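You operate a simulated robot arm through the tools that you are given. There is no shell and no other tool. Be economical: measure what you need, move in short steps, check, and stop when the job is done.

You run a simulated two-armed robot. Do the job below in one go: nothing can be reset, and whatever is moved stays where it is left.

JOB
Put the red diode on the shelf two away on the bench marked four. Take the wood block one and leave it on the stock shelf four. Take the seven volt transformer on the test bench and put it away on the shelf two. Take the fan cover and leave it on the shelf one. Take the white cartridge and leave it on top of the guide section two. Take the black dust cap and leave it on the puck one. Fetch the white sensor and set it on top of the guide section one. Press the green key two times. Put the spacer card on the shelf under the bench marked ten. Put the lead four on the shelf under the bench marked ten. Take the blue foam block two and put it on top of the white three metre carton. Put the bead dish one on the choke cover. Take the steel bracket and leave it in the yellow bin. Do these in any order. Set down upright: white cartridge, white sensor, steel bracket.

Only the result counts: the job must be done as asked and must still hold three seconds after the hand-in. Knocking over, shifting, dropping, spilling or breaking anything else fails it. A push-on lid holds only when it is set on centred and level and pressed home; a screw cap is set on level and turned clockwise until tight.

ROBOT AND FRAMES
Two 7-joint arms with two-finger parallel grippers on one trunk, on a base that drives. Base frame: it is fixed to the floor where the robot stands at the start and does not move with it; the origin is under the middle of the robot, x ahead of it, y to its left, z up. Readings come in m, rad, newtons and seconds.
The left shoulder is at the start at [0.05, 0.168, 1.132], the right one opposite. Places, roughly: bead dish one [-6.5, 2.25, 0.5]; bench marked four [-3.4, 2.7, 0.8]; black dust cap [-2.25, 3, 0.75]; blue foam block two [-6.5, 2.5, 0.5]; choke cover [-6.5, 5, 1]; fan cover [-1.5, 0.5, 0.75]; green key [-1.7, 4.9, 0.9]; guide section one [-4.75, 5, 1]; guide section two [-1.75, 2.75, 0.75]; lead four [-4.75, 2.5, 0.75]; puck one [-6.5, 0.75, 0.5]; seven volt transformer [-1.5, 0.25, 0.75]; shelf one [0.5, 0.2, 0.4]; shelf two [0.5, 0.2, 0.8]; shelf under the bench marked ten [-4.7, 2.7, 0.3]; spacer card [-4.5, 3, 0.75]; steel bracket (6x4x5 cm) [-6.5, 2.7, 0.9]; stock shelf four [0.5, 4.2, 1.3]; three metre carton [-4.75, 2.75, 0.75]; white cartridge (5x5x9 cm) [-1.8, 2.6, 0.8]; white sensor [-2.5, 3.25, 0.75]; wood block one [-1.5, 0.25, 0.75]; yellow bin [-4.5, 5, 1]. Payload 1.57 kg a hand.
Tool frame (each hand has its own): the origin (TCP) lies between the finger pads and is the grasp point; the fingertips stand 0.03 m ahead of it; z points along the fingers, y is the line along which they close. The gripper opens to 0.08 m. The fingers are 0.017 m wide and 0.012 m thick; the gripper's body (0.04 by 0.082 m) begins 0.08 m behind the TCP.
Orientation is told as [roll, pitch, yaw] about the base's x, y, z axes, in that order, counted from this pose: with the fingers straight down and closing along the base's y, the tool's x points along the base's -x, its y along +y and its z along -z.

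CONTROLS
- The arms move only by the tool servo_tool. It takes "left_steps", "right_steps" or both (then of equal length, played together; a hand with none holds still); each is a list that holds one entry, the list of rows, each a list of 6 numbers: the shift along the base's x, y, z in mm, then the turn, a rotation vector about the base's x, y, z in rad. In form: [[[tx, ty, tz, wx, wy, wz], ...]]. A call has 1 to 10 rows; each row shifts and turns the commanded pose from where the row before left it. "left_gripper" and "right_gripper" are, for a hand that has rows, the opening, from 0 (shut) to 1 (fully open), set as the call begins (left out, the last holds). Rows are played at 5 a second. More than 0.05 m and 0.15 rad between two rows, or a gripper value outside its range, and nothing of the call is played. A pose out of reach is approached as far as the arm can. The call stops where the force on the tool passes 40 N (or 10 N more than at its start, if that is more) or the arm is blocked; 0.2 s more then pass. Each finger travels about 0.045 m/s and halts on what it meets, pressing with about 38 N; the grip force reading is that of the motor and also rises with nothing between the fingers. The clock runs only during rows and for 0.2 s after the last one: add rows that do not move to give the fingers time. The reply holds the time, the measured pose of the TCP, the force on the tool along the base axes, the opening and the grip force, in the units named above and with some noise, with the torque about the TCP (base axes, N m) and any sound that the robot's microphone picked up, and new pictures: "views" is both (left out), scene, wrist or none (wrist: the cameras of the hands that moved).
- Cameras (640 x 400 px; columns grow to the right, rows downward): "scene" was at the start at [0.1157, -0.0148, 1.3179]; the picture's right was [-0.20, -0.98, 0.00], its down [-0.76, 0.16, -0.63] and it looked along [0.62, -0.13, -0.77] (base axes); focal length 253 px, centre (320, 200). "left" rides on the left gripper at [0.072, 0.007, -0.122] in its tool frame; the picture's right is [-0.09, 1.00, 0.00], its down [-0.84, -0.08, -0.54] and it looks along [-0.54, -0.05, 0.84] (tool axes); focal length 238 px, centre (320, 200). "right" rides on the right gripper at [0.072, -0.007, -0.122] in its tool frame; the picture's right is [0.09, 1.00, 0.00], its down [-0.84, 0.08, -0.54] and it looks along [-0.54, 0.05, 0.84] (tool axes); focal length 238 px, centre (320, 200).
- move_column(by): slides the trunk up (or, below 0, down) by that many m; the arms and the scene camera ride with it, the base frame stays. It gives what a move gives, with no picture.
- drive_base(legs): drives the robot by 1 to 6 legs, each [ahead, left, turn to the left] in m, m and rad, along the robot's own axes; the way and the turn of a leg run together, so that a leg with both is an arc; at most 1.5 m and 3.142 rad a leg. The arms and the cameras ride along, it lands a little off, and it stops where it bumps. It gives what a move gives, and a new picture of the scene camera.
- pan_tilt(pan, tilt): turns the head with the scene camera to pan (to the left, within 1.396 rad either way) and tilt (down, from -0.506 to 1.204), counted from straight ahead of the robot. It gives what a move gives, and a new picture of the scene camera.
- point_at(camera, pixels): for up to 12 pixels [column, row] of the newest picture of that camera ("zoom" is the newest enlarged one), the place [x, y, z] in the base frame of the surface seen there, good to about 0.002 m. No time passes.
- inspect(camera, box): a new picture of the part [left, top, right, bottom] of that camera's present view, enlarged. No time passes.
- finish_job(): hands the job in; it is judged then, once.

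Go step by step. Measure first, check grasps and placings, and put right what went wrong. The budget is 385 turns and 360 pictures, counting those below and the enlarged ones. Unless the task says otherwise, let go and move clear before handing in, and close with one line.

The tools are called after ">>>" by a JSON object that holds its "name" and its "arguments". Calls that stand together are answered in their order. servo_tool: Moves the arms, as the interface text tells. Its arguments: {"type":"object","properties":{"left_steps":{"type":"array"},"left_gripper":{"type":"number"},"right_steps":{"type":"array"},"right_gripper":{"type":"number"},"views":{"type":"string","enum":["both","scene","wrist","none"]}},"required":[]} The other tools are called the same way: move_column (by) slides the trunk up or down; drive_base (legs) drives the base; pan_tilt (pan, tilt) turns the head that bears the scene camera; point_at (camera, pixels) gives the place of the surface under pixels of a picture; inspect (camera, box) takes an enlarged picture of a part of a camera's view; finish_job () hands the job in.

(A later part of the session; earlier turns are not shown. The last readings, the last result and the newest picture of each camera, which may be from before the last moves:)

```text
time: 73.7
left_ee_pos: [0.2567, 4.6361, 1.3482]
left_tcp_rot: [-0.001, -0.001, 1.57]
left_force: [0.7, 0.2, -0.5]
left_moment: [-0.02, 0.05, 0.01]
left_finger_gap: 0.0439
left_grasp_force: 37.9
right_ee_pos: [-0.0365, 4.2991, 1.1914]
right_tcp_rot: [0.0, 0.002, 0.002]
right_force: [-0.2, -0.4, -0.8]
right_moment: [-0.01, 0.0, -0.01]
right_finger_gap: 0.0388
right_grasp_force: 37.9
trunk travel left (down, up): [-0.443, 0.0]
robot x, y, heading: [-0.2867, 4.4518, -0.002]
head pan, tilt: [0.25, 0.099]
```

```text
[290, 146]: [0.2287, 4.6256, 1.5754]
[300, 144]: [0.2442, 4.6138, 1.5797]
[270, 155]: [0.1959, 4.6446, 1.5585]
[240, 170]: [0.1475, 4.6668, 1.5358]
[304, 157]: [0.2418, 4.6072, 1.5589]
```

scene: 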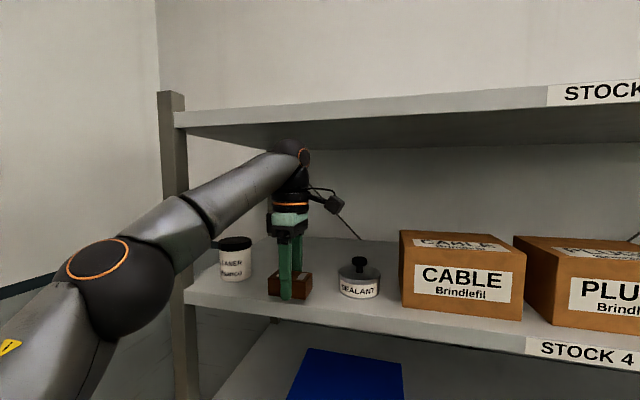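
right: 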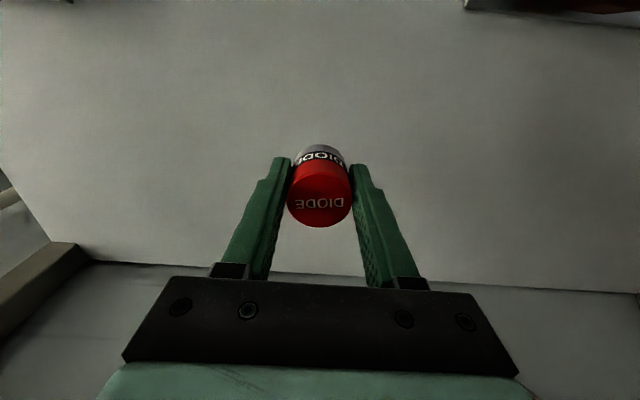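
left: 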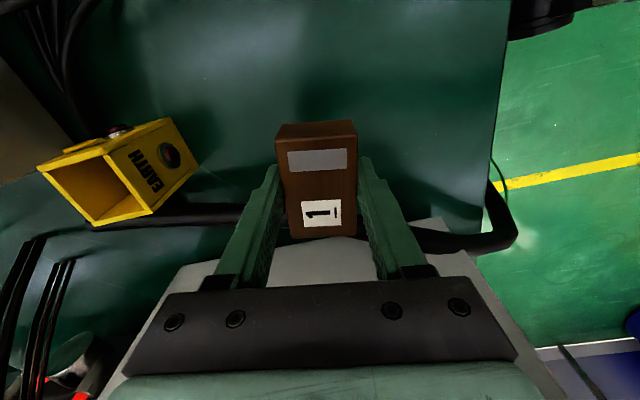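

Wrist top is at about z 1.59, clear of 1.618. I'll move in 45 mm and lower until contact.

>>> {"name": "servo_tool", "arguments": {"left_steps": [[[25, 3, 0, 0, 0, 0], [22, 3, 0, 0, 0, 0], [0, 0, -8, 0, 0, 0], [0, 0, -5, 0, 0, 0], [0, 0, -2, 0, 0, 0], [0, 0, 0, 0, 0, 0]]], "views": "scene"}}

```text
time: 75.1
left_ee_pos: [0.2662, 4.6372, 1.3305]
left_tcp_rot: [-0.002, -0.003, 1.575]
left_force: [0.7, -0.2, 1.5]
left_moment: [0.04, -0.01, -0.03]
left_finger_gap: 0.0441
left_grasp_force: 37.6
left hand out of reach, approached as far as the arm can: row 1, 2
right_ee_pos: [-0.0378, 4.2988, 1.192]
right_tcp_rot: [-0.001, 0.0, 0.003]
right_force: [-0.2, 0.3, -1.1]
right_moment: [-0.01, 0.03, -0.01]
right_finger_gap: 0.039
right_grasp_force: 37.9
trunk travel left (down, up): [-0.443, 0.0]
robot x, y, heading: [-0.2854, 4.4551, -0.0]
head pan, tilt: [0.25, 0.099]
```

scene: 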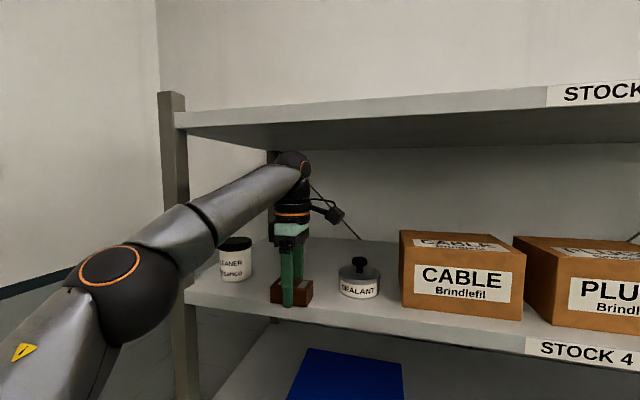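

Reach limit hit at x=0.266. I'll lift, drive 6 cm forward and then lower.

>>> {"name": "servo_tool", "arguments": {"left_steps": [[[0, 0, 17, 0, 0, 0], [0, 0, 0, 0, 0, 0]]], "views": "none"}}

>>> {"name": "drive_base", "arguments": {"legs": [[0.055, 0, 0]]}}

```text
time: 75.7
left_ee_pos: [0.2672, 4.6377, 1.3475]
left_tcp_rot: [0.0, 0.001, 1.571]
left_force: [0.2, -0.5, -0.5]
left_moment: [-0.02, 0.02, 0.02]
left_finger_gap: 0.0439
left_grasp_force: 38.1
right_ee_pos: [-0.0368, 4.3003, 1.1906]
right_tcp_rot: [-0.002, -0.001, 0.003]
right_force: [-0.2, 0.0, -1.5]
right_moment: [-0.03, 0.03, -0.01]
right_finger_gap: 0.039
right_grasp_force: 37.9
trunk travel left (down, up): [-0.443, 0.0]
robot x, y, heading: [-0.2847, 4.4575, 0.0]
head pan, tilt: [0.25, 0.099]
```

```text
time: 76.6
left_ee_pos: [0.3227, 4.636, 1.3465]
left_tcp_rot: [-0.002, 0.001, 1.57]
left_force: [1.0, 0.2, -1.3]
left_moment: [0.04, 0.07, 0.0]
left_finger_gap: 0.044
left_grasp_force: 38.2
right_ee_pos: [0.0175, 4.2987, 1.1917]
right_tcp_rot: [0.0, 0.001, 0.0]
right_force: [0.9, -0.4, -1.6]
right_moment: [0.0, 0.05, 0.03]
right_finger_gap: 0.0392
right_grasp_force: 37.4
trunk travel left (down, up): [-0.443, 0.0]
robot x, y, heading: [-0.2311, 4.4584, 0.001]
head pan, tilt: [0.25, 0.099]
```

scene: 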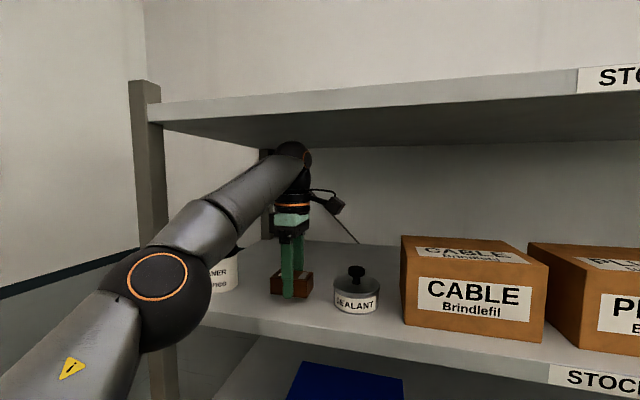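

Now at (0.323,4.636). Lower 14 mm, open.

>>> {"name": "servo_tool", "arguments": {"left_steps": [[[0, 0, -8, 0, 0, 0], [0, 0, -6, 0, 0, 0], [0, 0, 0, 0, 0, 0]]], "views": "none"}}

>>> {"name": "servo_tool", "arguments": {"left_steps": [[[0, 0, 0, 0, 0, 0], [0, 0, 0, 0, 0, 0], [0, 0, 0, 0, 0, 0], [0, 0, 16, 0, 0, 0], [0, 0, 17, 0, 0, 0], [0, 0, 0, 0, 0, 0]]], "left_gripper": 0.9, "views": "wrist"}}

```text
time: 77.4
left_ee_pos: [0.3206, 4.636, 1.3342]
left_tcp_rot: [-0.003, 0.001, 1.571]
left_force: [-0.7, -0.3, 0.0]
left_moment: [0.0, 0.0, -0.01]
left_finger_gap: 0.0439
left_grasp_force: 38.1
right_ee_pos: [0.0169, 4.299, 1.1913]
right_tcp_rot: [-0.001, -0.001, 0.003]
right_force: [-0.7, -0.2, -1.9]
right_moment: [0.0, -0.02, 0.01]
right_finger_gap: 0.0391
right_grasp_force: 37.7
trunk travel left (down, up): [-0.443, 0.0]
robot x, y, heading: [-0.2329, 4.46, -0.002]
head pan, tilt: [0.25, 0.099]
```

```text
time: 78.8
left_ee_pos: [0.3163, 4.6296, 1.3508]
left_tcp_rot: [-0.003, -0.001, 1.571]
left_force: [-0.5, 0.5, 0.2]
left_moment: [0.0, 0.05, 0.03]
left_finger_gap: 0.0719
left_grasp_force: 0.1
left hand out of reach, approached as far as the arm can: row 4, 5
right_ee_pos: [0.0174, 4.2985, 1.1909]
right_tcp_rot: [0.0, 0.001, 0.001]
right_force: [0.8, -0.3, -1.0]
right_moment: [-0.01, 0.01, 0.02]
right_finger_gap: 0.039
right_grasp_force: 38.0
trunk travel left (down, up): [-0.443, 0.0]
robot x, y, heading: [-0.235, 4.4572, -0.004]
head pan, tilt: [0.25, 0.099]
```

left: 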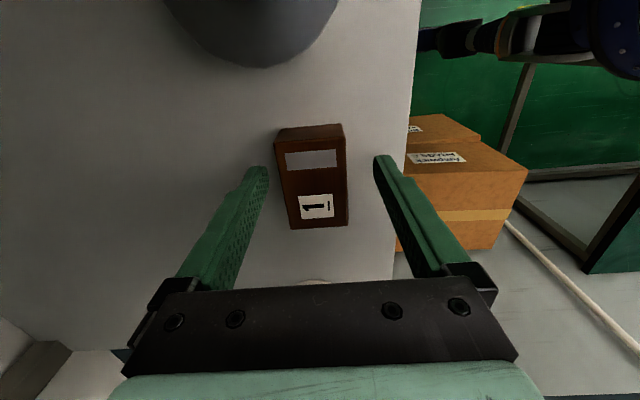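

Block released and flat. The arm is at reach limit for lifting, so I'll come back 7 mm while lifting.

>>> {"name": "servo_tool", "arguments": {"left_steps": [[[-4, 0, 0, 0, 0, 0], [-3, 0, 8, 0, 0, 0], [0, 0, 6, 0, 0, 0], [0, 0, 0, 0, 0, 0]]], "left_gripper": 1, "views": "wrist"}}

```text
time: 79.8
left_ee_pos: [0.3078, 4.6293, 1.3664]
left_tcp_rot: [-0.001, 0.0, 1.571]
left_force: [-0.4, -0.4, 0.0]
left_moment: [-0.01, -0.02, 0.0]
left_finger_gap: 0.0799
left_grasp_force: 0.1
right_ee_pos: [0.0169, 4.2986, 1.1912]
right_tcp_rot: [0.001, 0.0, 0.002]
right_force: [-0.4, -0.4, -0.4]
right_moment: [-0.02, 0.04, 0.01]
right_finger_gap: 0.0391
right_grasp_force: 37.6
trunk travel left (down, up): [-0.443, 0.0]
robot x, y, heading: [-0.2345, 4.4553, -0.002]
head pan, tilt: [0.25, 0.099]
```

left: 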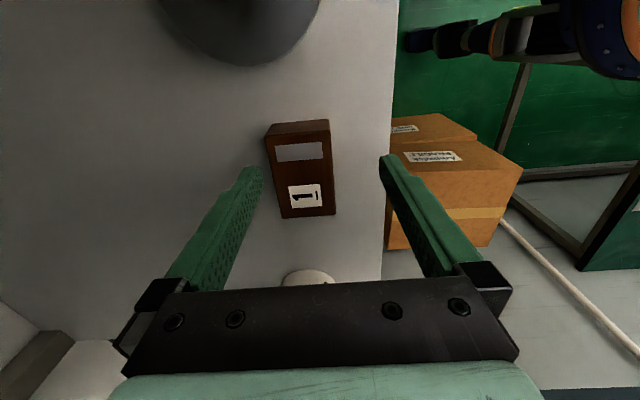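

Fingertips at z≈1.336 clear the block top (1.331). Retract in -x.

>>> {"name": "servo_tool", "arguments": {"left_steps": [[[-20, 0, 2, 0, 0, 0], [-40, 0, 0, 0, 0, 0], [-45, 0, 0, 0, 0, 0], [-45, 0, 0, 0, 0, 0], [-45, 0, -20, 0, 0, -0.14], [-45, 0, -20, 0, 0, -0.14], [-40, 0, -20, 0, 0, -0.14]]], "views": "scene"}}

```text
time: 81.4
left_ee_pos: [0.028, 4.6299, 1.3082]
left_tcp_rot: [-0.004, -0.001, 1.15]
left_force: [-0.4, 0.1, -0.1]
left_moment: [0.01, -0.01, 0.04]
left_finger_gap: 0.0802
left_grasp_force: 0.0
right_ee_pos: [0.0164, 4.2987, 1.1928]
right_tcp_rot: [0.001, 0.001, 0.001]
right_force: [0.7, 0.6, -1.9]
right_moment: [0.02, 0.01, 0.01]
right_finger_gap: 0.039
right_grasp_force: 38.0
trunk travel left (down, up): [-0.443, 0.0]
robot x, y, heading: [-0.229, 4.458, 0.001]
head pan, tilt: [0.25, 0.099]
```

scene: 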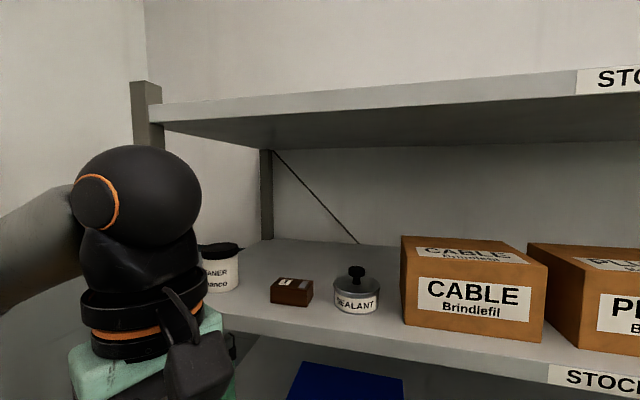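

Wood block sits on stock shelf four at (292,290). Now I'll back off, lower the trunk, and turn to look at the aisle toward the green key.

>>> {"name": "servo_tool", "arguments": {"left_steps": [[[0, 0, 0, 0, 0, -0.14], [0, 0, 0, 0, 0, -0.14], [0, 0, -30, 0, 0, -0.14], [0, 0, -30, 0, 0, -0.14], [0, 0, -30, 0, 0, -0.14], [0, 0, -20, 0, 0, -0.14], [0, 0, 0, 0, 0, -0.14], [0, 0, 0, 0, 0, -0.14], [0, 0, 0, 0, 0, -0.03]]], "views": "none"}}

>>> {"name": "move_column", "arguments": {"by": -0.143}}

>>> {"name": "drive_base", "arguments": {"legs": [[0, -0.3, 0], [-0.42, 0, 0], [0, 0, 3.1]]}}

>>> {"name": "pan_tilt", "arguments": {"pan": -0.3, "tilt": 0.5}}

```text
time: 83.4
left_ee_pos: [0.0283, 4.6279, 1.1969]
left_tcp_rot: [-0.005, -0.001, -0.002]
left_force: [0.5, -0.3, 0.1]
left_moment: [0.01, 0.01, 0.02]
left_finger_gap: 0.0798
left_grasp_force: 0.0
right_ee_pos: [0.0164, 4.2981, 1.191]
right_tcp_rot: [0.001, 0.001, 0.003]
right_force: [-0.6, 0.2, -1.3]
right_moment: [-0.01, 0.0, -0.03]
right_finger_gap: 0.0391
right_grasp_force: 38.0
trunk travel left (down, up): [-0.443, 0.0]
robot x, y, heading: [-0.2306, 4.4531, -0.004]
head pan, tilt: [0.25, 0.099]
```

```text
time: 85.1
left_ee_pos: [0.0289, 4.6288, 1.0542]
left_tcp_rot: [-0.001, 0.0, 0.001]
left_force: [0.3, 0.4, 0.3]
left_moment: [0.03, 0.0, 0.02]
left_finger_gap: 0.08
left_grasp_force: 0.0
right_ee_pos: [0.0171, 4.2988, 1.0486]
right_tcp_rot: [-0.001, 0.001, 0.002]
right_force: [0.5, 0.2, -1.4]
right_moment: [0.01, 0.01, 0.01]
right_finger_gap: 0.0389
right_grasp_force: 38.2
trunk travel left (down, up): [-0.3, 0.143]
robot x, y, heading: [-0.2337, 4.4567, 0.001]
head pan, tilt: [0.25, 0.099]
```

```text
time: 96.6
left_ee_pos: [-0.9093, 3.9878, 1.0543]
left_tcp_rot: [-0.002, 0.0, 3.13]
left_force: [0.1, -0.5, 0.0]
left_moment: [-0.03, 0.02, -0.02]
left_finger_gap: 0.0802
left_grasp_force: 0.0
right_ee_pos: [-0.8929, 4.3183, 1.0483]
right_tcp_rot: [0.0, 0.0, 3.132]
right_force: [-0.3, 0.5, -1.3]
right_moment: [0.02, -0.01, -0.02]
right_finger_gap: 0.0391
right_grasp_force: 38.1
trunk travel left (down, up): [-0.3, 0.143]
robot x, y, heading: [-0.6474, 4.159, 3.127]
head pan, tilt: [0.25, 0.099]
```

scene: 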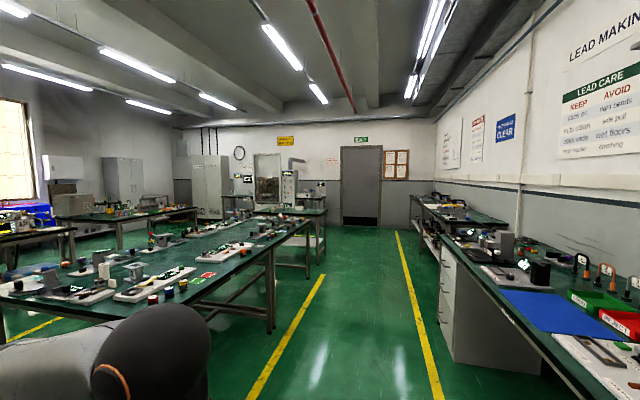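

```text
time: 97.6
left_ee_pos: [-0.9086, 3.9896, 1.0545]
left_tcp_rot: [-0.001, 0.001, 3.13]
left_force: [-0.7, 0.7, 0.8]
left_moment: [-0.01, 0.0, 0.0]
left_finger_gap: 0.08
left_grasp_force: 0.2
right_ee_pos: [-0.8932, 4.3195, 1.049]
right_tcp_rot: [-0.001, 0.0, 3.131]
right_force: [-0.7, 0.8, -1.2]
right_moment: [0.0, -0.03, 0.02]
right_finger_gap: 0.0393
right_grasp_force: 37.4
trunk travel left (down, up): [-0.3, 0.143]
robot x, y, heading: [-0.646, 4.1605, 3.134]
head pan, tilt: [-0.3, 0.499]
```

scene: 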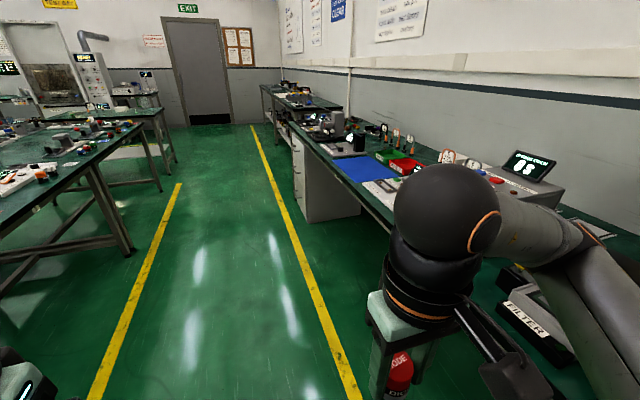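

The aisle is clear. I'll drive ahead ~0.9 m and turn right to face the bench near the green key.

>>> {"name": "drive_base", "arguments": {"legs": [[1.0, 0, 0], [0, 0, -1.56]]}}

>>> {"name": "pan_tilt", "arguments": {"pan": 0, "tilt": 0.65}}

```text
time: 106.5
left_ee_pos: [-1.8276, 4.4262, 1.0542]
left_tcp_rot: [-0.003, 0.001, 1.595]
left_force: [0.3, -0.1, 0.3]
left_moment: [-0.03, 0.01, -0.01]
left_finger_gap: 0.0802
left_grasp_force: 0.0
right_ee_pos: [-1.4988, 4.422, 1.0492]
right_tcp_rot: [-0.002, 0.001, 1.594]
right_force: [0.2, 0.5, -1.1]
right_moment: [-0.01, 0.03, -0.01]
right_finger_gap: 0.0392
right_grasp_force: 37.7
trunk travel left (down, up): [-0.3, 0.143]
robot x, y, heading: [-1.6488, 4.1681, 1.594]
head pan, tilt: [-0.3, 0.499]
```

scene: 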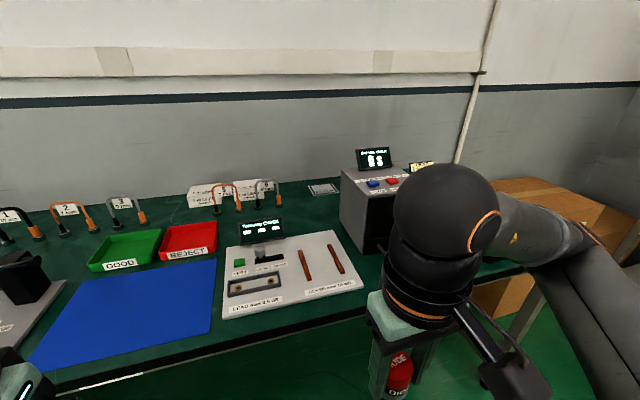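

```text
time: 107.3
left_ee_pos: [-1.8272, 4.4275, 1.0538]
left_tcp_rot: [-0.005, 0.001, 1.596]
left_force: [0.3, -0.4, 0.8]
left_moment: [0.0, 0.03, 0.01]
left_finger_gap: 0.08
left_grasp_force: 0.0
right_ee_pos: [-1.4977, 4.4228, 1.0488]
right_tcp_rot: [0.0, -0.002, 1.596]
right_force: [0.4, 0.2, -0.9]
right_moment: [0.02, -0.04, -0.02]
right_finger_gap: 0.039
right_grasp_force: 37.9
trunk travel left (down, up): [-0.3, 0.143]
robot x, y, heading: [-1.6499, 4.1711, 1.592]
head pan, tilt: [0.0, 0.649]
```

scene: 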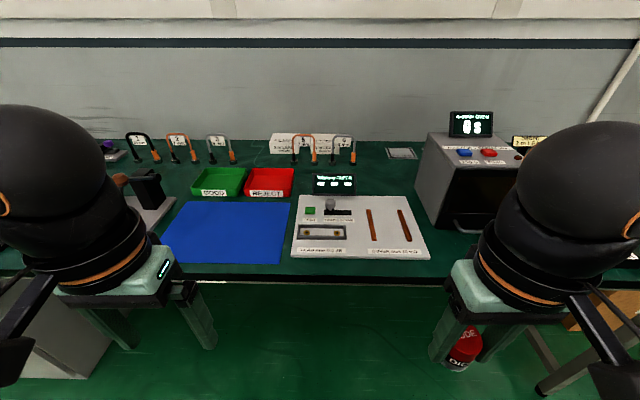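

>>> {"name": "inspect", "arguments": {"camera": "scene", "box": [270, 165, 430, 265]}}

>>> {"name": "point_at", "arguments": {"camera": "scene", "pixels": [[310, 210], [317, 215], [331, 204], [333, 184], [300, 225], [320, 270], [350, 230], [310, 207], [270, 180], [310, 214]]}}

```text
4.00 times, centred on (350, 215) of scene
```

zoom: 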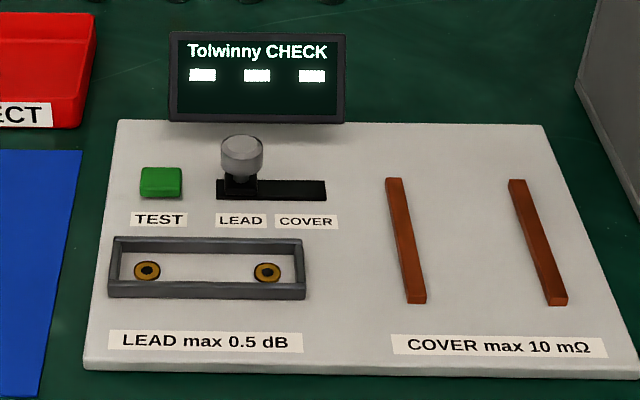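

```text
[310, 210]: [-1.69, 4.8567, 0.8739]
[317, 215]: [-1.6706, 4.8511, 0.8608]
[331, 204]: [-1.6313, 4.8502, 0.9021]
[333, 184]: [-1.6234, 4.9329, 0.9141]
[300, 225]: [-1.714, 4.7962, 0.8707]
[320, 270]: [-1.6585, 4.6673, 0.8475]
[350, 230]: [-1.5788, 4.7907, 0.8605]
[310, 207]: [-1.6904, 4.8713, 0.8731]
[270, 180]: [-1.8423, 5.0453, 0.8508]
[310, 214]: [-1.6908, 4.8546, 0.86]
```

Green key top at (-1.69,4.862,0.874). I'll check the oven's extent before closing in.

>>> {"name": "point_at", "arguments": {"camera": "scene", "pixels": [[430, 135], [418, 215], [450, 120], [448, 232], [490, 140], [365, 283], [250, 285]]}}

>>> {"name": "drive_base", "arguments": {"legs": [[0, 0.06, -0.02], [0.15, 0, 0]]}}

```text
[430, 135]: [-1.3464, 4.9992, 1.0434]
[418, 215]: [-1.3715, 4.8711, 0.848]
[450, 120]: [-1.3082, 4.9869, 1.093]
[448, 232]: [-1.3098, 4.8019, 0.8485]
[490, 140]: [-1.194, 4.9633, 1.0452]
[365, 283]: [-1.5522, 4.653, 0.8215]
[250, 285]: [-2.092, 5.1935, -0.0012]
```

```text
time: 109.3
left_ee_pos: [-1.884, 4.5796, 1.054]
left_tcp_rot: [-0.002, 0.0, 1.579]
left_force: [-0.3, -0.7, -0.4]
left_moment: [-0.07, 0.02, 0.02]
left_finger_gap: 0.0801
left_grasp_force: 0.0
right_ee_pos: [-1.5541, 4.5695, 1.0479]
right_tcp_rot: [-0.001, 0.0, 1.577]
right_force: [0.1, -0.4, -0.7]
right_moment: [-0.03, 0.01, 0.01]
right_finger_gap: 0.0391
right_grasp_force: 38.1
trunk travel left (down, up): [-0.3, 0.143]
robot x, y, heading: [-1.7085, 4.3176, 1.576]
head pan, tilt: [0.0, 0.649]
```

scene: 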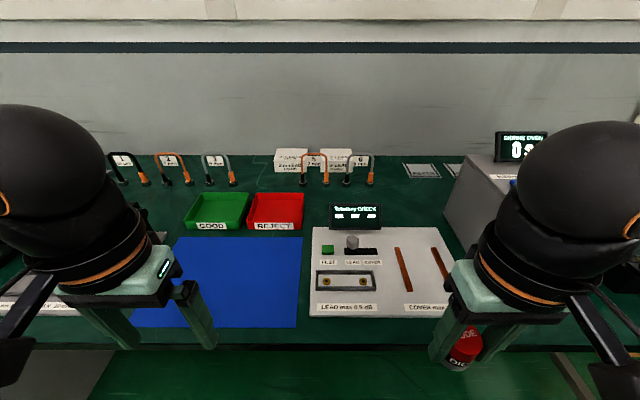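

>>> {"name": "servo_tool", "arguments": {"left_steps": [[[0, 45, 0, 0, 0, 0], [15, 45, 0, 0, 0, 0], [30, 35, 0, 0, 0, 0], [30, 35, 0, 0, 0, 0], [35, 35, 0, 0, 0, 0], [35, 30, 0, 0, 0, 0], [35, 35, -10, 0, 0, 0], [14, 22, -30, 0, 0, 0], [0, 0, -30, 0, 0, 0], [0, 0, 0, 0, 0, 0]]], "left_gripper": 0, "views": "both"}}

```text
refused: row 7 steps farther than a row can; nothing moved
```

>>> {"name": "servo_tool", "arguments": {"left_steps": [[[0, 45, 0, 0, 0, 0], [15, 45, 0, 0, 0, 0], [30, 35, 0, 0, 0, 0], [30, 35, 0, 0, 0, 0], [33, 35, 0, 0, 0, 0], [33, 32, 0, 0, 0, 0], [33, 32, -10, 0, 0, 0], [20, 23, -30, 0, 0, 0], [0, 0, -30, 0, 0, 0], [0, 0, 0, 0, 0, 0]]], "left_gripper": 0, "views": "both"}}

```text
time: 111.5
left_ee_pos: [-1.6914, 4.8629, 0.9844]
left_tcp_rot: [-0.002, -0.001, 1.575]
left_force: [0.6, -0.4, 0.5]
left_moment: [-0.04, -0.01, 0.0]
left_finger_gap: 0.0
left_grasp_force: 21.4
right_ee_pos: [-1.5543, 4.5685, 1.0478]
right_tcp_rot: [-0.001, 0.0, 1.578]
right_force: [-0.2, 0.0, -1.9]
right_moment: [-0.01, -0.04, -0.01]
right_finger_gap: 0.0393
right_grasp_force: 37.9
trunk travel left (down, up): [-0.3, 0.143]
robot x, y, heading: [-1.71, 4.3178, 1.574]
head pan, tilt: [0.0, 0.649]
```

scene: 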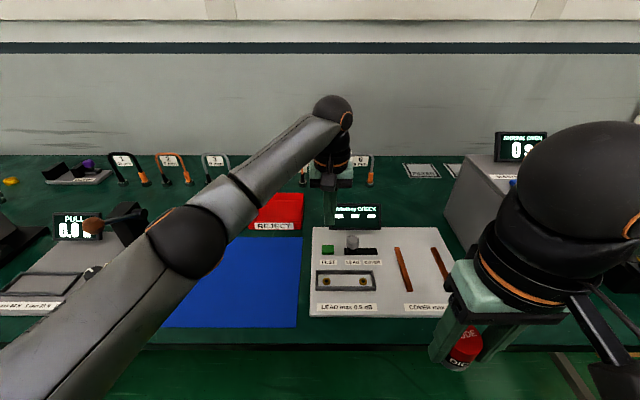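
left: 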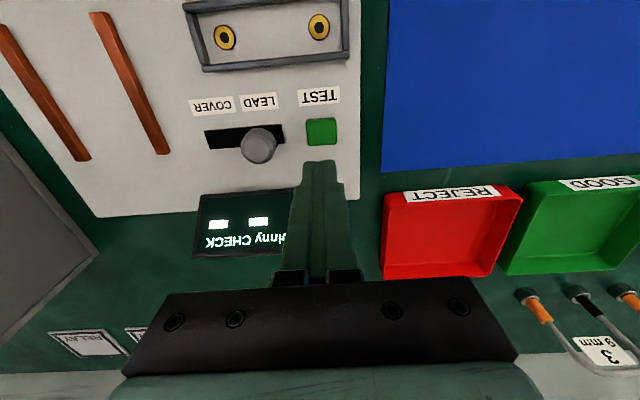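

Fingertips are over the key (320,130). Descend to just above it.

>>> {"name": "servo_tool", "arguments": {"left_steps": [[[0, 0, -40, 0, 0, 0], [0, 0, -33, 0, 0, 0], [0, 0, 0, 0, 0, 0]]], "views": "wrist"}}

```text
time: 112.3
left_ee_pos: [-1.692, 4.8613, 0.9095]
left_tcp_rot: [-0.003, -0.001, 1.578]
left_force: [1.3, -0.2, -0.3]
left_moment: [0.03, 0.0, -0.04]
left_finger_gap: 0.0
left_grasp_force: 20.9
right_ee_pos: [-1.5539, 4.5673, 1.0492]
right_tcp_rot: [0.0, 0.0, 1.58]
right_force: [0.3, 0.3, -1.2]
right_moment: [-0.02, -0.01, 0.01]
right_finger_gap: 0.0389
right_grasp_force: 38.5
trunk travel left (down, up): [-0.3, 0.143]
robot x, y, heading: [-1.7108, 4.3191, 1.576]
head pan, tilt: [0.0, 0.649]
```

left: 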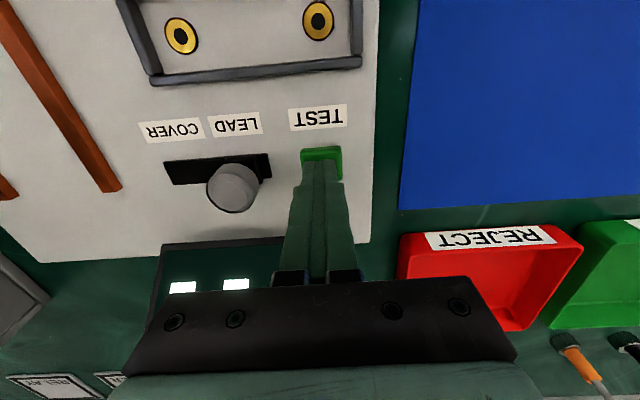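

Aligned on the key. Press step by step, watching force and sound.

>>> {"name": "servo_tool", "arguments": {"left_steps": [[[0, 0, -4, 0, 0, 0], [0, 0, -3, 0, 0, 0], [0, 0, -2, 0, 0, 0], [0, 0, 0, 0, 0, 0]]], "views": "none"}}

```text
time: 113.3
left_ee_pos: [-1.6903, 4.8613, 0.9002]
left_tcp_rot: [0.0, 0.0, 1.578]
left_force: [-1.6, 1.5, 1.1]
left_moment: [0.04, 0.0, -0.01]
left_finger_gap: 0.0
left_grasp_force: 21.6
right_ee_pos: [-1.5541, 4.5694, 1.0496]
right_tcp_rot: [0.0, 0.0, 1.578]
right_force: [-0.2, 1.1, -1.3]
right_moment: [-0.05, 0.0, 0.0]
right_finger_gap: 0.0389
right_grasp_force: 38.3
trunk travel left (down, up): [-0.3, 0.143]
robot x, y, heading: [-1.7108, 4.3173, 1.581]
head pan, tilt: [0.0, 0.649]
heard: click
```

Click heard once. Release up 9 mm to reset, and listen.

>>> {"name": "servo_tool", "arguments": {"left_steps": [[[0, 0, 5, 0, 0, 0], [0, 0, 5, 0, 0, 0], [0, 0, 0, 0, 0, 0]]], "views": "scene"}}

>>> {"name": "inspect", "arguments": {"camera": "scene", "box": [300, 190, 400, 290]}}

```text
time: 114.1
left_ee_pos: [-1.6894, 4.861, 0.9126]
left_tcp_rot: [-0.005, -0.001, 1.576]
left_force: [-0.1, -1.1, 0.8]
left_moment: [0.01, 0.01, 0.0]
left_finger_gap: 0.0001
left_grasp_force: 21.0
right_ee_pos: [-1.5534, 4.5693, 1.0489]
right_tcp_rot: [0.0, -0.001, 1.576]
right_force: [-0.6, -0.1, 0.1]
right_moment: [-0.01, -0.01, 0.0]
right_finger_gap: 0.0392
right_grasp_force: 38.3
trunk travel left (down, up): [-0.3, 0.143]
robot x, y, heading: [-1.7104, 4.3151, 1.574]
head pan, tilt: [0.0, 0.649]
```

scene: 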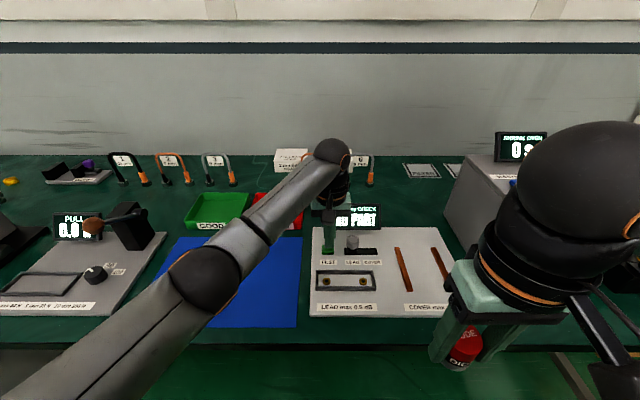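

```text
4.00 times, centred on (350, 240) of scene
```

zoom: 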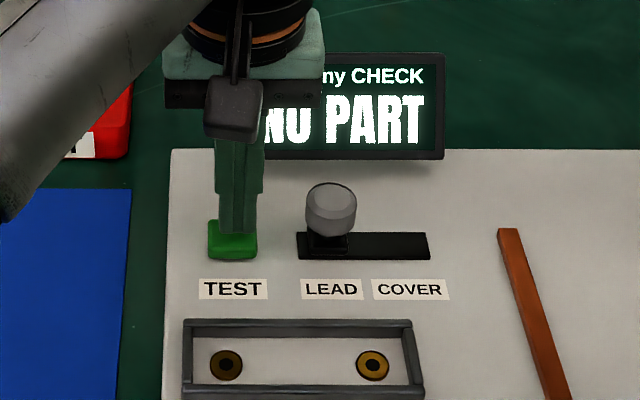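

Display says "NO PART" – first press registered. Press the second time.

>>> {"name": "servo_tool", "arguments": {"left_steps": [[[0, 0, -5, 0, 0, 0], [0, 0, -4, 0, 0, 0], [0, 0, -2, 0, 0, 0], [0, 0, 0, 0, 0, 0]]], "views": "none"}}

>>> {"name": "servo_tool", "arguments": {"left_steps": [[[0, 0, 10, 0, 0, 0], [0, 0, 40, 0, 0, 0], [0, 0, 45, 0, 0, 0], [-15, -30, 0, 0, 0, 0], [-30, -35, 0, 0, 0, 0], [-30, -35, 20, 0, 0, 0], [-30, -35, 20, 0, 0, 0], [-33, -35, 0, 0, 0, 0], [-33, -35, 0, 0, 0, 0], [-20, -40, 0, 0, 0, 0]]], "views": "scene"}}

```text
time: 115.1
left_ee_pos: [-1.6901, 4.861, 0.9013]
left_tcp_rot: [-0.005, -0.002, 1.577]
left_force: [0.4, 1.1, 2.1]
left_moment: [0.04, 0.04, 0.01]
left_finger_gap: 0.0
left_grasp_force: 21.4
right_ee_pos: [-1.5537, 4.5679, 1.0489]
right_tcp_rot: [-0.001, 0.001, 1.577]
right_force: [0.1, -0.1, -0.5]
right_moment: [-0.02, 0.0, 0.02]
right_finger_gap: 0.0389
right_grasp_force: 38.0
trunk travel left (down, up): [-0.3, 0.143]
robot x, y, heading: [-1.7085, 4.319, 1.576]
head pan, tilt: [0.0, 0.649]
heard: click
```

```text
refused: row 6 steps farther than a row can; nothing moved
```

Second click heard. Retract the left hand.

>>> {"name": "servo_tool", "arguments": {"left_steps": [[[0, 0, 10, 0, 0, 0], [0, 0, 40, 0, 0, 0], [0, 0, 45, 0, 0, 0], [-15, -30, 20, 0, 0, 0], [-30, -35, 0, 0, 0, 0], [-30, -35, 10, 0, 0, 0], [-30, -35, 10, 0, 0, 0], [-33, -35, 10, 0, 0, 0], [-33, -35, 0, 0, 0, 0], [-10, -40, 0, 0, 0, 0]]], "views": "scene"}}

```text
time: 117.3
left_ee_pos: [-1.8718, 4.6159, 1.0464]
left_tcp_rot: [-0.004, 0.0, 1.578]
left_force: [-0.8, 0.9, -0.6]
left_moment: [0.02, 0.01, 0.04]
left_finger_gap: 0.0001
left_grasp_force: 21.7
right_ee_pos: [-1.5541, 4.5686, 1.0489]
right_tcp_rot: [0.0, -0.002, 1.578]
right_force: [0.1, 0.7, -1.2]
right_moment: [-0.04, -0.01, 0.0]
right_finger_gap: 0.039
right_grasp_force: 37.8
trunk travel left (down, up): [-0.3, 0.143]
robot x, y, heading: [-1.7095, 4.3166, 1.574]
head pan, tilt: [0.0, 0.649]
```

scene: 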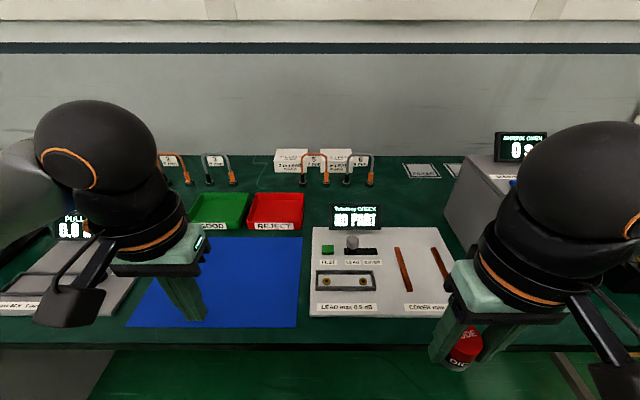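

Key done. Back off and turn around to face the middle bench.

>>> {"name": "drive_base", "arguments": {"legs": [[-0.15, 0, 0], [0, 0, 3.1]]}}

>>> {"name": "pan_tilt", "arguments": {"pan": 0, "tilt": 0.55}}

>>> {"name": "point_at", "arguments": {"camera": "scene", "pixels": [[320, 230], [320, 200], [320, 160], [320, 130], [150, 200], [450, 200], [320, 260]]}}

```text
time: 125.9
left_ee_pos: [-1.5656, 3.8615, 1.0467]
left_tcp_rot: [-0.004, 0.0, -1.623]
left_force: [0.0, 0.1, -0.8]
left_moment: [0.0, 0.0, 0.0]
left_finger_gap: 0.0002
left_grasp_force: 21.1
right_ee_pos: [-1.8789, 3.9282, 1.0486]
right_tcp_rot: [0.0, 0.001, -1.62]
right_force: [0.4, 0.5, -1.0]
right_moment: [0.03, -0.03, 0.01]
right_finger_gap: 0.0388
right_grasp_force: 37.7
trunk travel left (down, up): [-0.3, 0.143]
robot x, y, heading: [-1.7115, 4.17, -1.626]
head pan, tilt: [0.0, 0.649]
```

scene: 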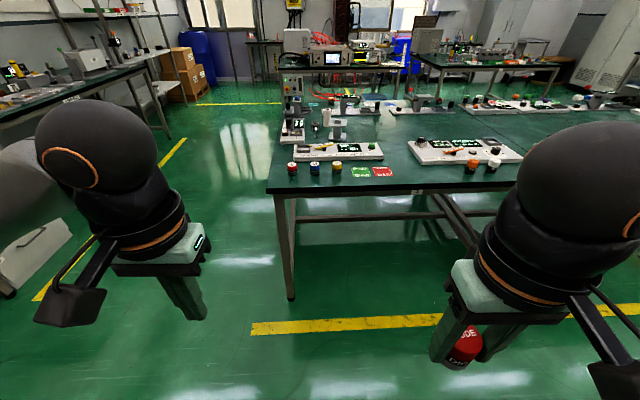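

```text
time: 126.5
left_ee_pos: [-1.5663, 3.8614, 1.0459]
left_tcp_rot: [-0.004, 0.001, -1.622]
left_force: [-0.7, -0.2, -0.1]
left_moment: [0.04, -0.01, -0.01]
left_finger_gap: 0.0
left_grasp_force: 21.1
right_ee_pos: [-1.8775, 3.9279, 1.0476]
right_tcp_rot: [0.0, 0.001, -1.621]
right_force: [-1.2, 0.1, -1.0]
right_moment: [0.0, -0.01, -0.04]
right_finger_gap: 0.0389
right_grasp_force: 38.3
trunk travel left (down, up): [-0.3, 0.143]
robot x, y, heading: [-1.713, 4.1693, -1.621]
head pan, tilt: [0.0, 0.55]
```

scene: 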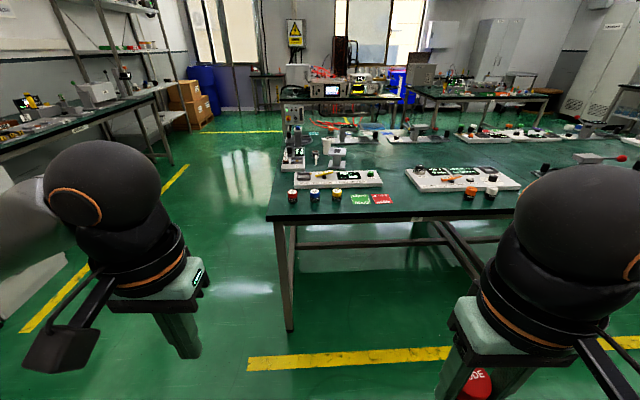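

```text
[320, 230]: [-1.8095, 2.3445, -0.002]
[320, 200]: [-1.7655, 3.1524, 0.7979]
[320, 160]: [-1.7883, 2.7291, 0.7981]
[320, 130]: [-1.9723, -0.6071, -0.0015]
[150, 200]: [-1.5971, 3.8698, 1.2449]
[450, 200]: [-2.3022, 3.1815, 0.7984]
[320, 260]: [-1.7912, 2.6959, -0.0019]
```

>>> {"name": "inspect", "arguments": {"camera": "scene", "box": [260, 80, 420, 180]}}

>>> {"name": "inspect", "arguments": {"camera": "scene", "box": [400, 110, 640, 260]}}

>>> {"name": "inspect", "arguments": {"camera": "scene", "box": [260, 150, 540, 230]}}

>>> {"name": "point_at", "arguments": {"camera": "scene", "pixels": [[265, 216], [520, 218], [300, 134], [290, 128], [325, 145], [338, 155], [470, 190], [490, 190], [292, 155], [310, 98]]}}

```text
4.00 times, centred on (340, 130) of scene
```

zoom: 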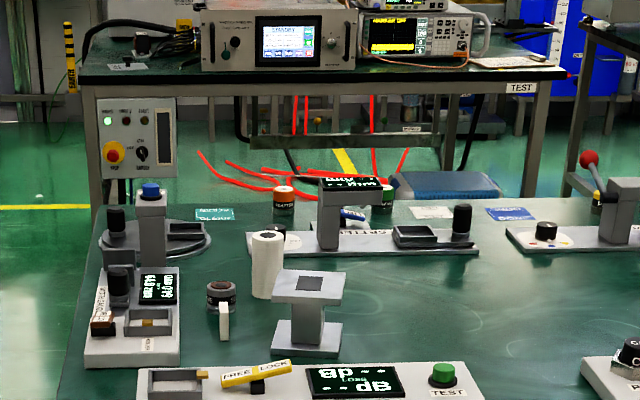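

```text
2.67 times, centred on (520, 185) of scene
```

zoom: 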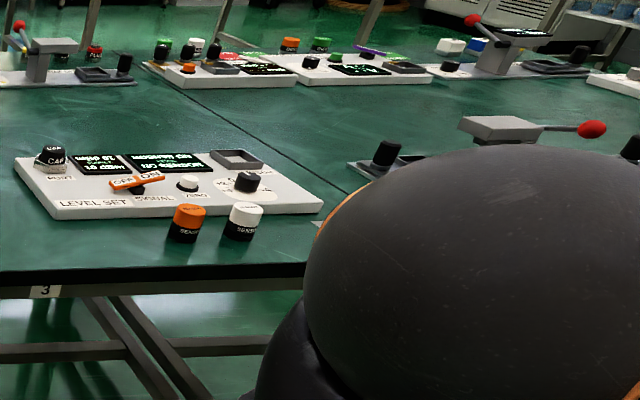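

```text
2.29 times, centred on (400, 190) of scene
```

zoom: 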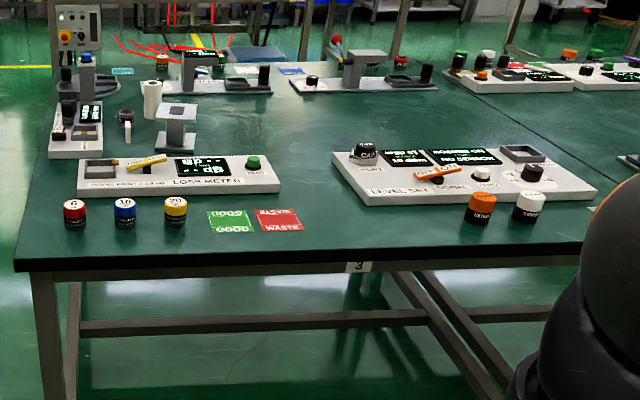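

```text
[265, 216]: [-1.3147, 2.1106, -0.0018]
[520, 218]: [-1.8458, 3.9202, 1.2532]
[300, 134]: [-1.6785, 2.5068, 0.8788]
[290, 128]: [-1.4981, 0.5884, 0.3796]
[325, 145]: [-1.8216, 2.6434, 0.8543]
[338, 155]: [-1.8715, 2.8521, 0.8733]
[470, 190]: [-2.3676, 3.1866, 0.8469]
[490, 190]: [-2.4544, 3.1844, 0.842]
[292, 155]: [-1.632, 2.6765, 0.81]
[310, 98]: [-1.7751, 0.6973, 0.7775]
```

Here's bench 3: white cartridge at (325,145), I-shaped guide section at (338,155), white sensor (490,190), dust cap near (420,168). I'll check the base footprint with the left camera, to know how close I can stand.

>>> {"name": "inspect", "arguments": {"camera": "left", "box": [0, 0, 640, 400]}}

>>> {"name": "point_at", "arguments": {"camera": "scene", "pixels": [[268, 215], [300, 220], [500, 222], [285, 130], [291, 328], [420, 165], [338, 148], [325, 155]]}}

>>> {"name": "inspect", "arguments": {"camera": "scene", "box": [280, 120, 380, 180]}}

```text
1.00 times, centred on (320, 200) of left
```

zoom: 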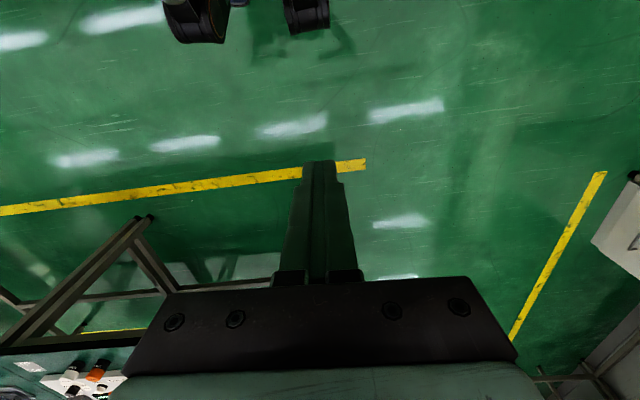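

```text
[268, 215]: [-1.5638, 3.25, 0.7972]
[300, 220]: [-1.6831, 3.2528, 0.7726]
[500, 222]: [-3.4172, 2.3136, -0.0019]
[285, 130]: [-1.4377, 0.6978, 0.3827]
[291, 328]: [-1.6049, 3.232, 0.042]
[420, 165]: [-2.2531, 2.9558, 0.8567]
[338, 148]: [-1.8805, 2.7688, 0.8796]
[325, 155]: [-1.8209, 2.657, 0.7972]
```

```text
6.40 times, centred on (330, 150) of scene
```

zoom: 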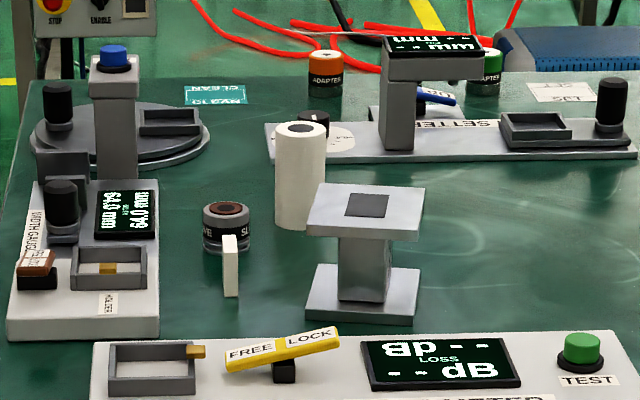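

>>> {"name": "point_at", "arguments": {"camera": "left", "pixels": [[305, 25], [195, 38], [325, 12], [232, 3]]}}

>>> {"name": "pan_tilt", "arguments": {"pan": 0, "tilt": 1.2}}

```text
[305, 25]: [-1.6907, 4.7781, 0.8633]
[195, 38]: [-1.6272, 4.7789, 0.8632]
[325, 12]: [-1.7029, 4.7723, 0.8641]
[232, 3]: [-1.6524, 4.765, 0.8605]
```

```text
time: 127.6
left_ee_pos: [-1.5657, 3.8615, 1.0459]
left_tcp_rot: [-0.005, -0.002, -1.622]
left_force: [0.2, -0.4, -0.1]
left_moment: [0.0, 0.03, -0.02]
left_finger_gap: 0.0
left_grasp_force: 21.3
right_ee_pos: [-1.8804, 3.9283, 1.0482]
right_tcp_rot: [0.001, 0.0, -1.622]
right_force: [0.4, -0.3, -0.9]
right_moment: [0.03, -0.02, -0.02]
right_finger_gap: 0.0392
right_grasp_force: 37.9
trunk travel left (down, up): [-0.3, 0.143]
robot x, y, heading: [-1.7084, 4.1677, -1.626]
head pan, tilt: [0.0, 1.201]
```

scene: 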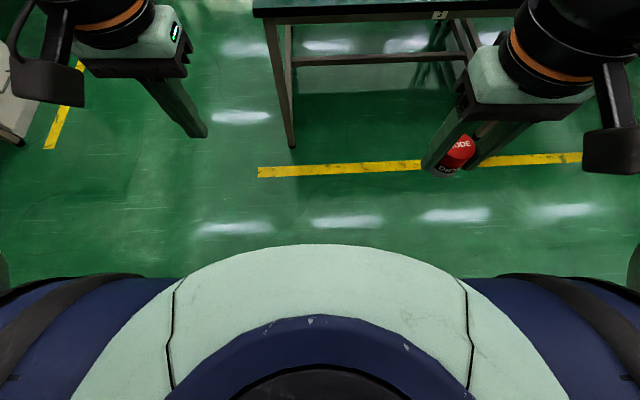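

>>> {"name": "inspect", "arguments": {"camera": "left", "box": [0, 0, 640, 400]}}

>>> {"name": "point_at", "arguments": {"camera": "zoom", "pixels": [[305, 25], [195, 38], [325, 12], [232, 3], [195, 10], [310, 5], [140, 270], [30, 290], [60, 325]]}}

```text
1.00 times, centred on (320, 200) of left
```

zoom: 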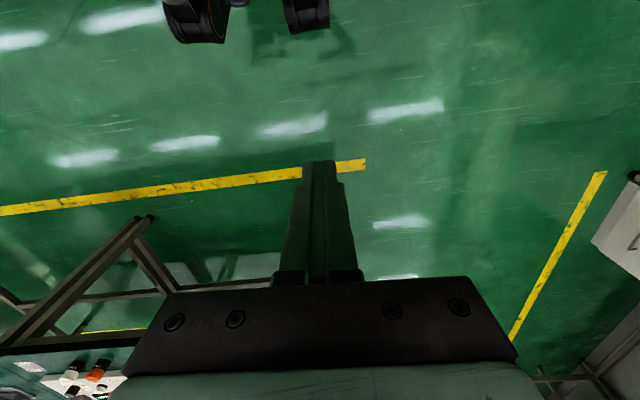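

```text
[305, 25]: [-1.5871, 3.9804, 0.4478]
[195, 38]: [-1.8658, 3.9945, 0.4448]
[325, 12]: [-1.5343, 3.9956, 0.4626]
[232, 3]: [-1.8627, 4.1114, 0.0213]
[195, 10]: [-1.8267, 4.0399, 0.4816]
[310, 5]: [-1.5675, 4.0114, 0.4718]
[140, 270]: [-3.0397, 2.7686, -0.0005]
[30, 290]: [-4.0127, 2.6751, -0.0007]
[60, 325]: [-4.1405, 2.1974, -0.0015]
```

The body extends only ~0.2 m ahead of the axis, so I can stand close. I'll drive around to the bench's east end facing -x.

>>> {"name": "drive_base", "arguments": {"legs": [[0, 0, 0.055], [0, 0.85, 0], [1.42, 0, 0], [0, 0, -1.571], [0.2, 0, 0]]}}

>>> {"name": "pan_tilt", "arguments": {"pan": 0, "tilt": 0.75}}

```text
time: 144.2
left_ee_pos: [-1.3674, 2.5805, 1.0457]
left_tcp_rot: [-0.003, -0.001, -3.131]
left_force: [-0.6, -1.0, 0.3]
left_moment: [-0.01, -0.01, 0.02]
left_finger_gap: 0.0002
left_grasp_force: 21.1
right_ee_pos: [-1.3189, 2.8991, 1.0482]
right_tcp_rot: [0.001, 0.001, -3.134]
right_force: [-0.8, -0.7, -0.6]
right_moment: [-0.01, 0.0, 0.0]
right_finger_gap: 0.0391
right_grasp_force: 38.1
trunk travel left (down, up): [-0.3, 0.143]
robot x, y, heading: [-1.0645, 2.7468, -3.133]
head pan, tilt: [0.0, 1.201]
```

scene: 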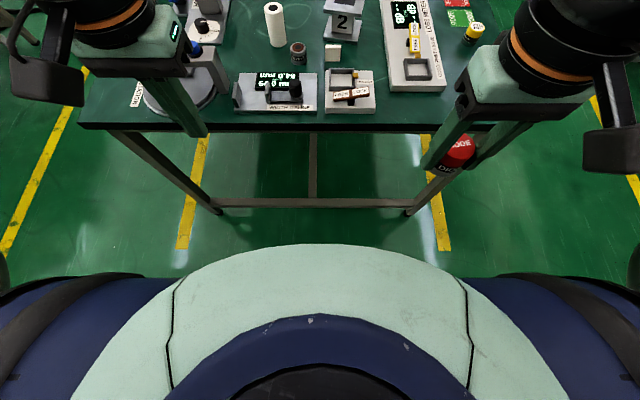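

```text
time: 145.1
left_ee_pos: [-1.3675, 2.5807, 1.0466]
left_tcp_rot: [-0.004, -0.001, -3.134]
left_force: [0.1, -0.2, -1.0]
left_moment: [0.0, 0.03, -0.01]
left_finger_gap: 0.0
left_grasp_force: 21.2
right_ee_pos: [-1.3182, 2.8982, 1.0486]
right_tcp_rot: [-0.001, -0.002, -3.133]
right_force: [0.7, 0.1, -1.5]
right_moment: [0.05, 0.02, 0.01]
right_finger_gap: 0.0391
right_grasp_force: 38.4
trunk travel left (down, up): [-0.3, 0.143]
robot x, y, heading: [-1.0669, 2.7451, -3.134]
head pan, tilt: [0.0, 0.75]
```

scene: 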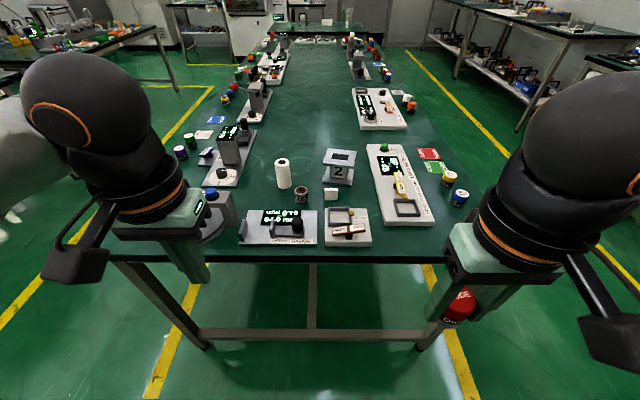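

Guide section "2" at (338,165) and cartridge at (283,172). I'll measure.

>>> {"name": "inspect", "arguments": {"camera": "scene", "box": [240, 140, 400, 240]}}

>>> {"name": "point_at", "arguments": {"camera": "scene", "pixels": [[283, 161], [280, 185], [286, 185], [340, 153], [330, 160], [324, 165], [355, 165], [340, 172], [320, 260], [312, 335], [302, 190], [331, 193]]}}

```text
4.00 times, centred on (320, 190) of scene
```

zoom: 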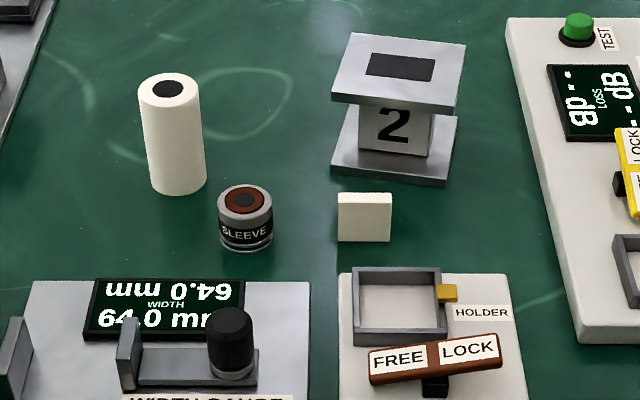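

```text
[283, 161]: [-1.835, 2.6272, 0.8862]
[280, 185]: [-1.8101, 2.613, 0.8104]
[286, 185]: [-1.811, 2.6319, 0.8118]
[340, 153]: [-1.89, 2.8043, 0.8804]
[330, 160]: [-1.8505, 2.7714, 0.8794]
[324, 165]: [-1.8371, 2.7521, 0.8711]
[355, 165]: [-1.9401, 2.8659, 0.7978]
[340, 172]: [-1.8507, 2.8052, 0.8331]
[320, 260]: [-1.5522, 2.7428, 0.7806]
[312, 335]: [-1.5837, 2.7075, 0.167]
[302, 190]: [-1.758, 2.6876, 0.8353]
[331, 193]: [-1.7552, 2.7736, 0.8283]
```

I'll move closer and to the right so the left arm lines up between cartridge and guide.

>>> {"name": "point_at", "arguments": {"camera": "scene", "pixels": [[340, 157], [329, 149], [355, 152], [352, 166], [324, 163]]}}

>>> {"name": "drive_base", "arguments": {"legs": [[0, -0.12, -0.008], [0.24, 0, 0]]}}

```text
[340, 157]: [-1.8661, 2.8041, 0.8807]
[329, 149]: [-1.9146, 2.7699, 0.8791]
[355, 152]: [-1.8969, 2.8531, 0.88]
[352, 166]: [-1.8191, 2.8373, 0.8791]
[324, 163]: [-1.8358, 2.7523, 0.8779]
```

```text
time: 147.7
left_ee_pos: [-1.5962, 2.706, 1.0464]
left_tcp_rot: [-0.004, -0.001, 3.14]
left_force: [0.9, 0.8, -0.3]
left_moment: [0.01, 0.01, 0.01]
left_finger_gap: 0.0
left_grasp_force: 21.5
right_ee_pos: [-1.5456, 3.0228, 1.0486]
right_tcp_rot: [0.001, -0.001, 3.141]
right_force: [0.0, -0.2, -0.9]
right_moment: [0.0, 0.02, -0.02]
right_finger_gap: 0.0393
right_grasp_force: 37.3
trunk travel left (down, up): [-0.3, 0.143]
robot x, y, heading: [-1.2949, 2.8661, 3.138]
head pan, tilt: [0.0, 0.75]
stopped in leg 2: the robot was blocked; the commanded pose is now the measured one
```

scene: 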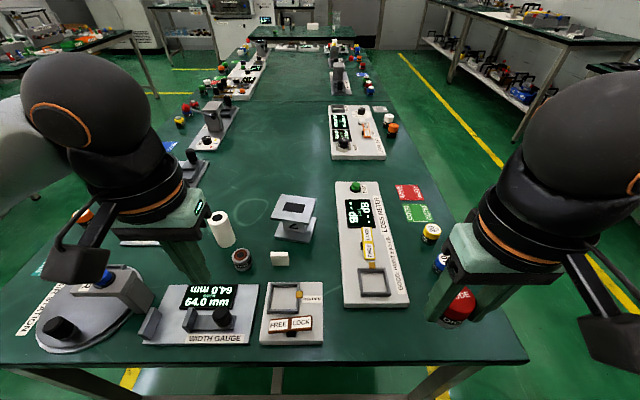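

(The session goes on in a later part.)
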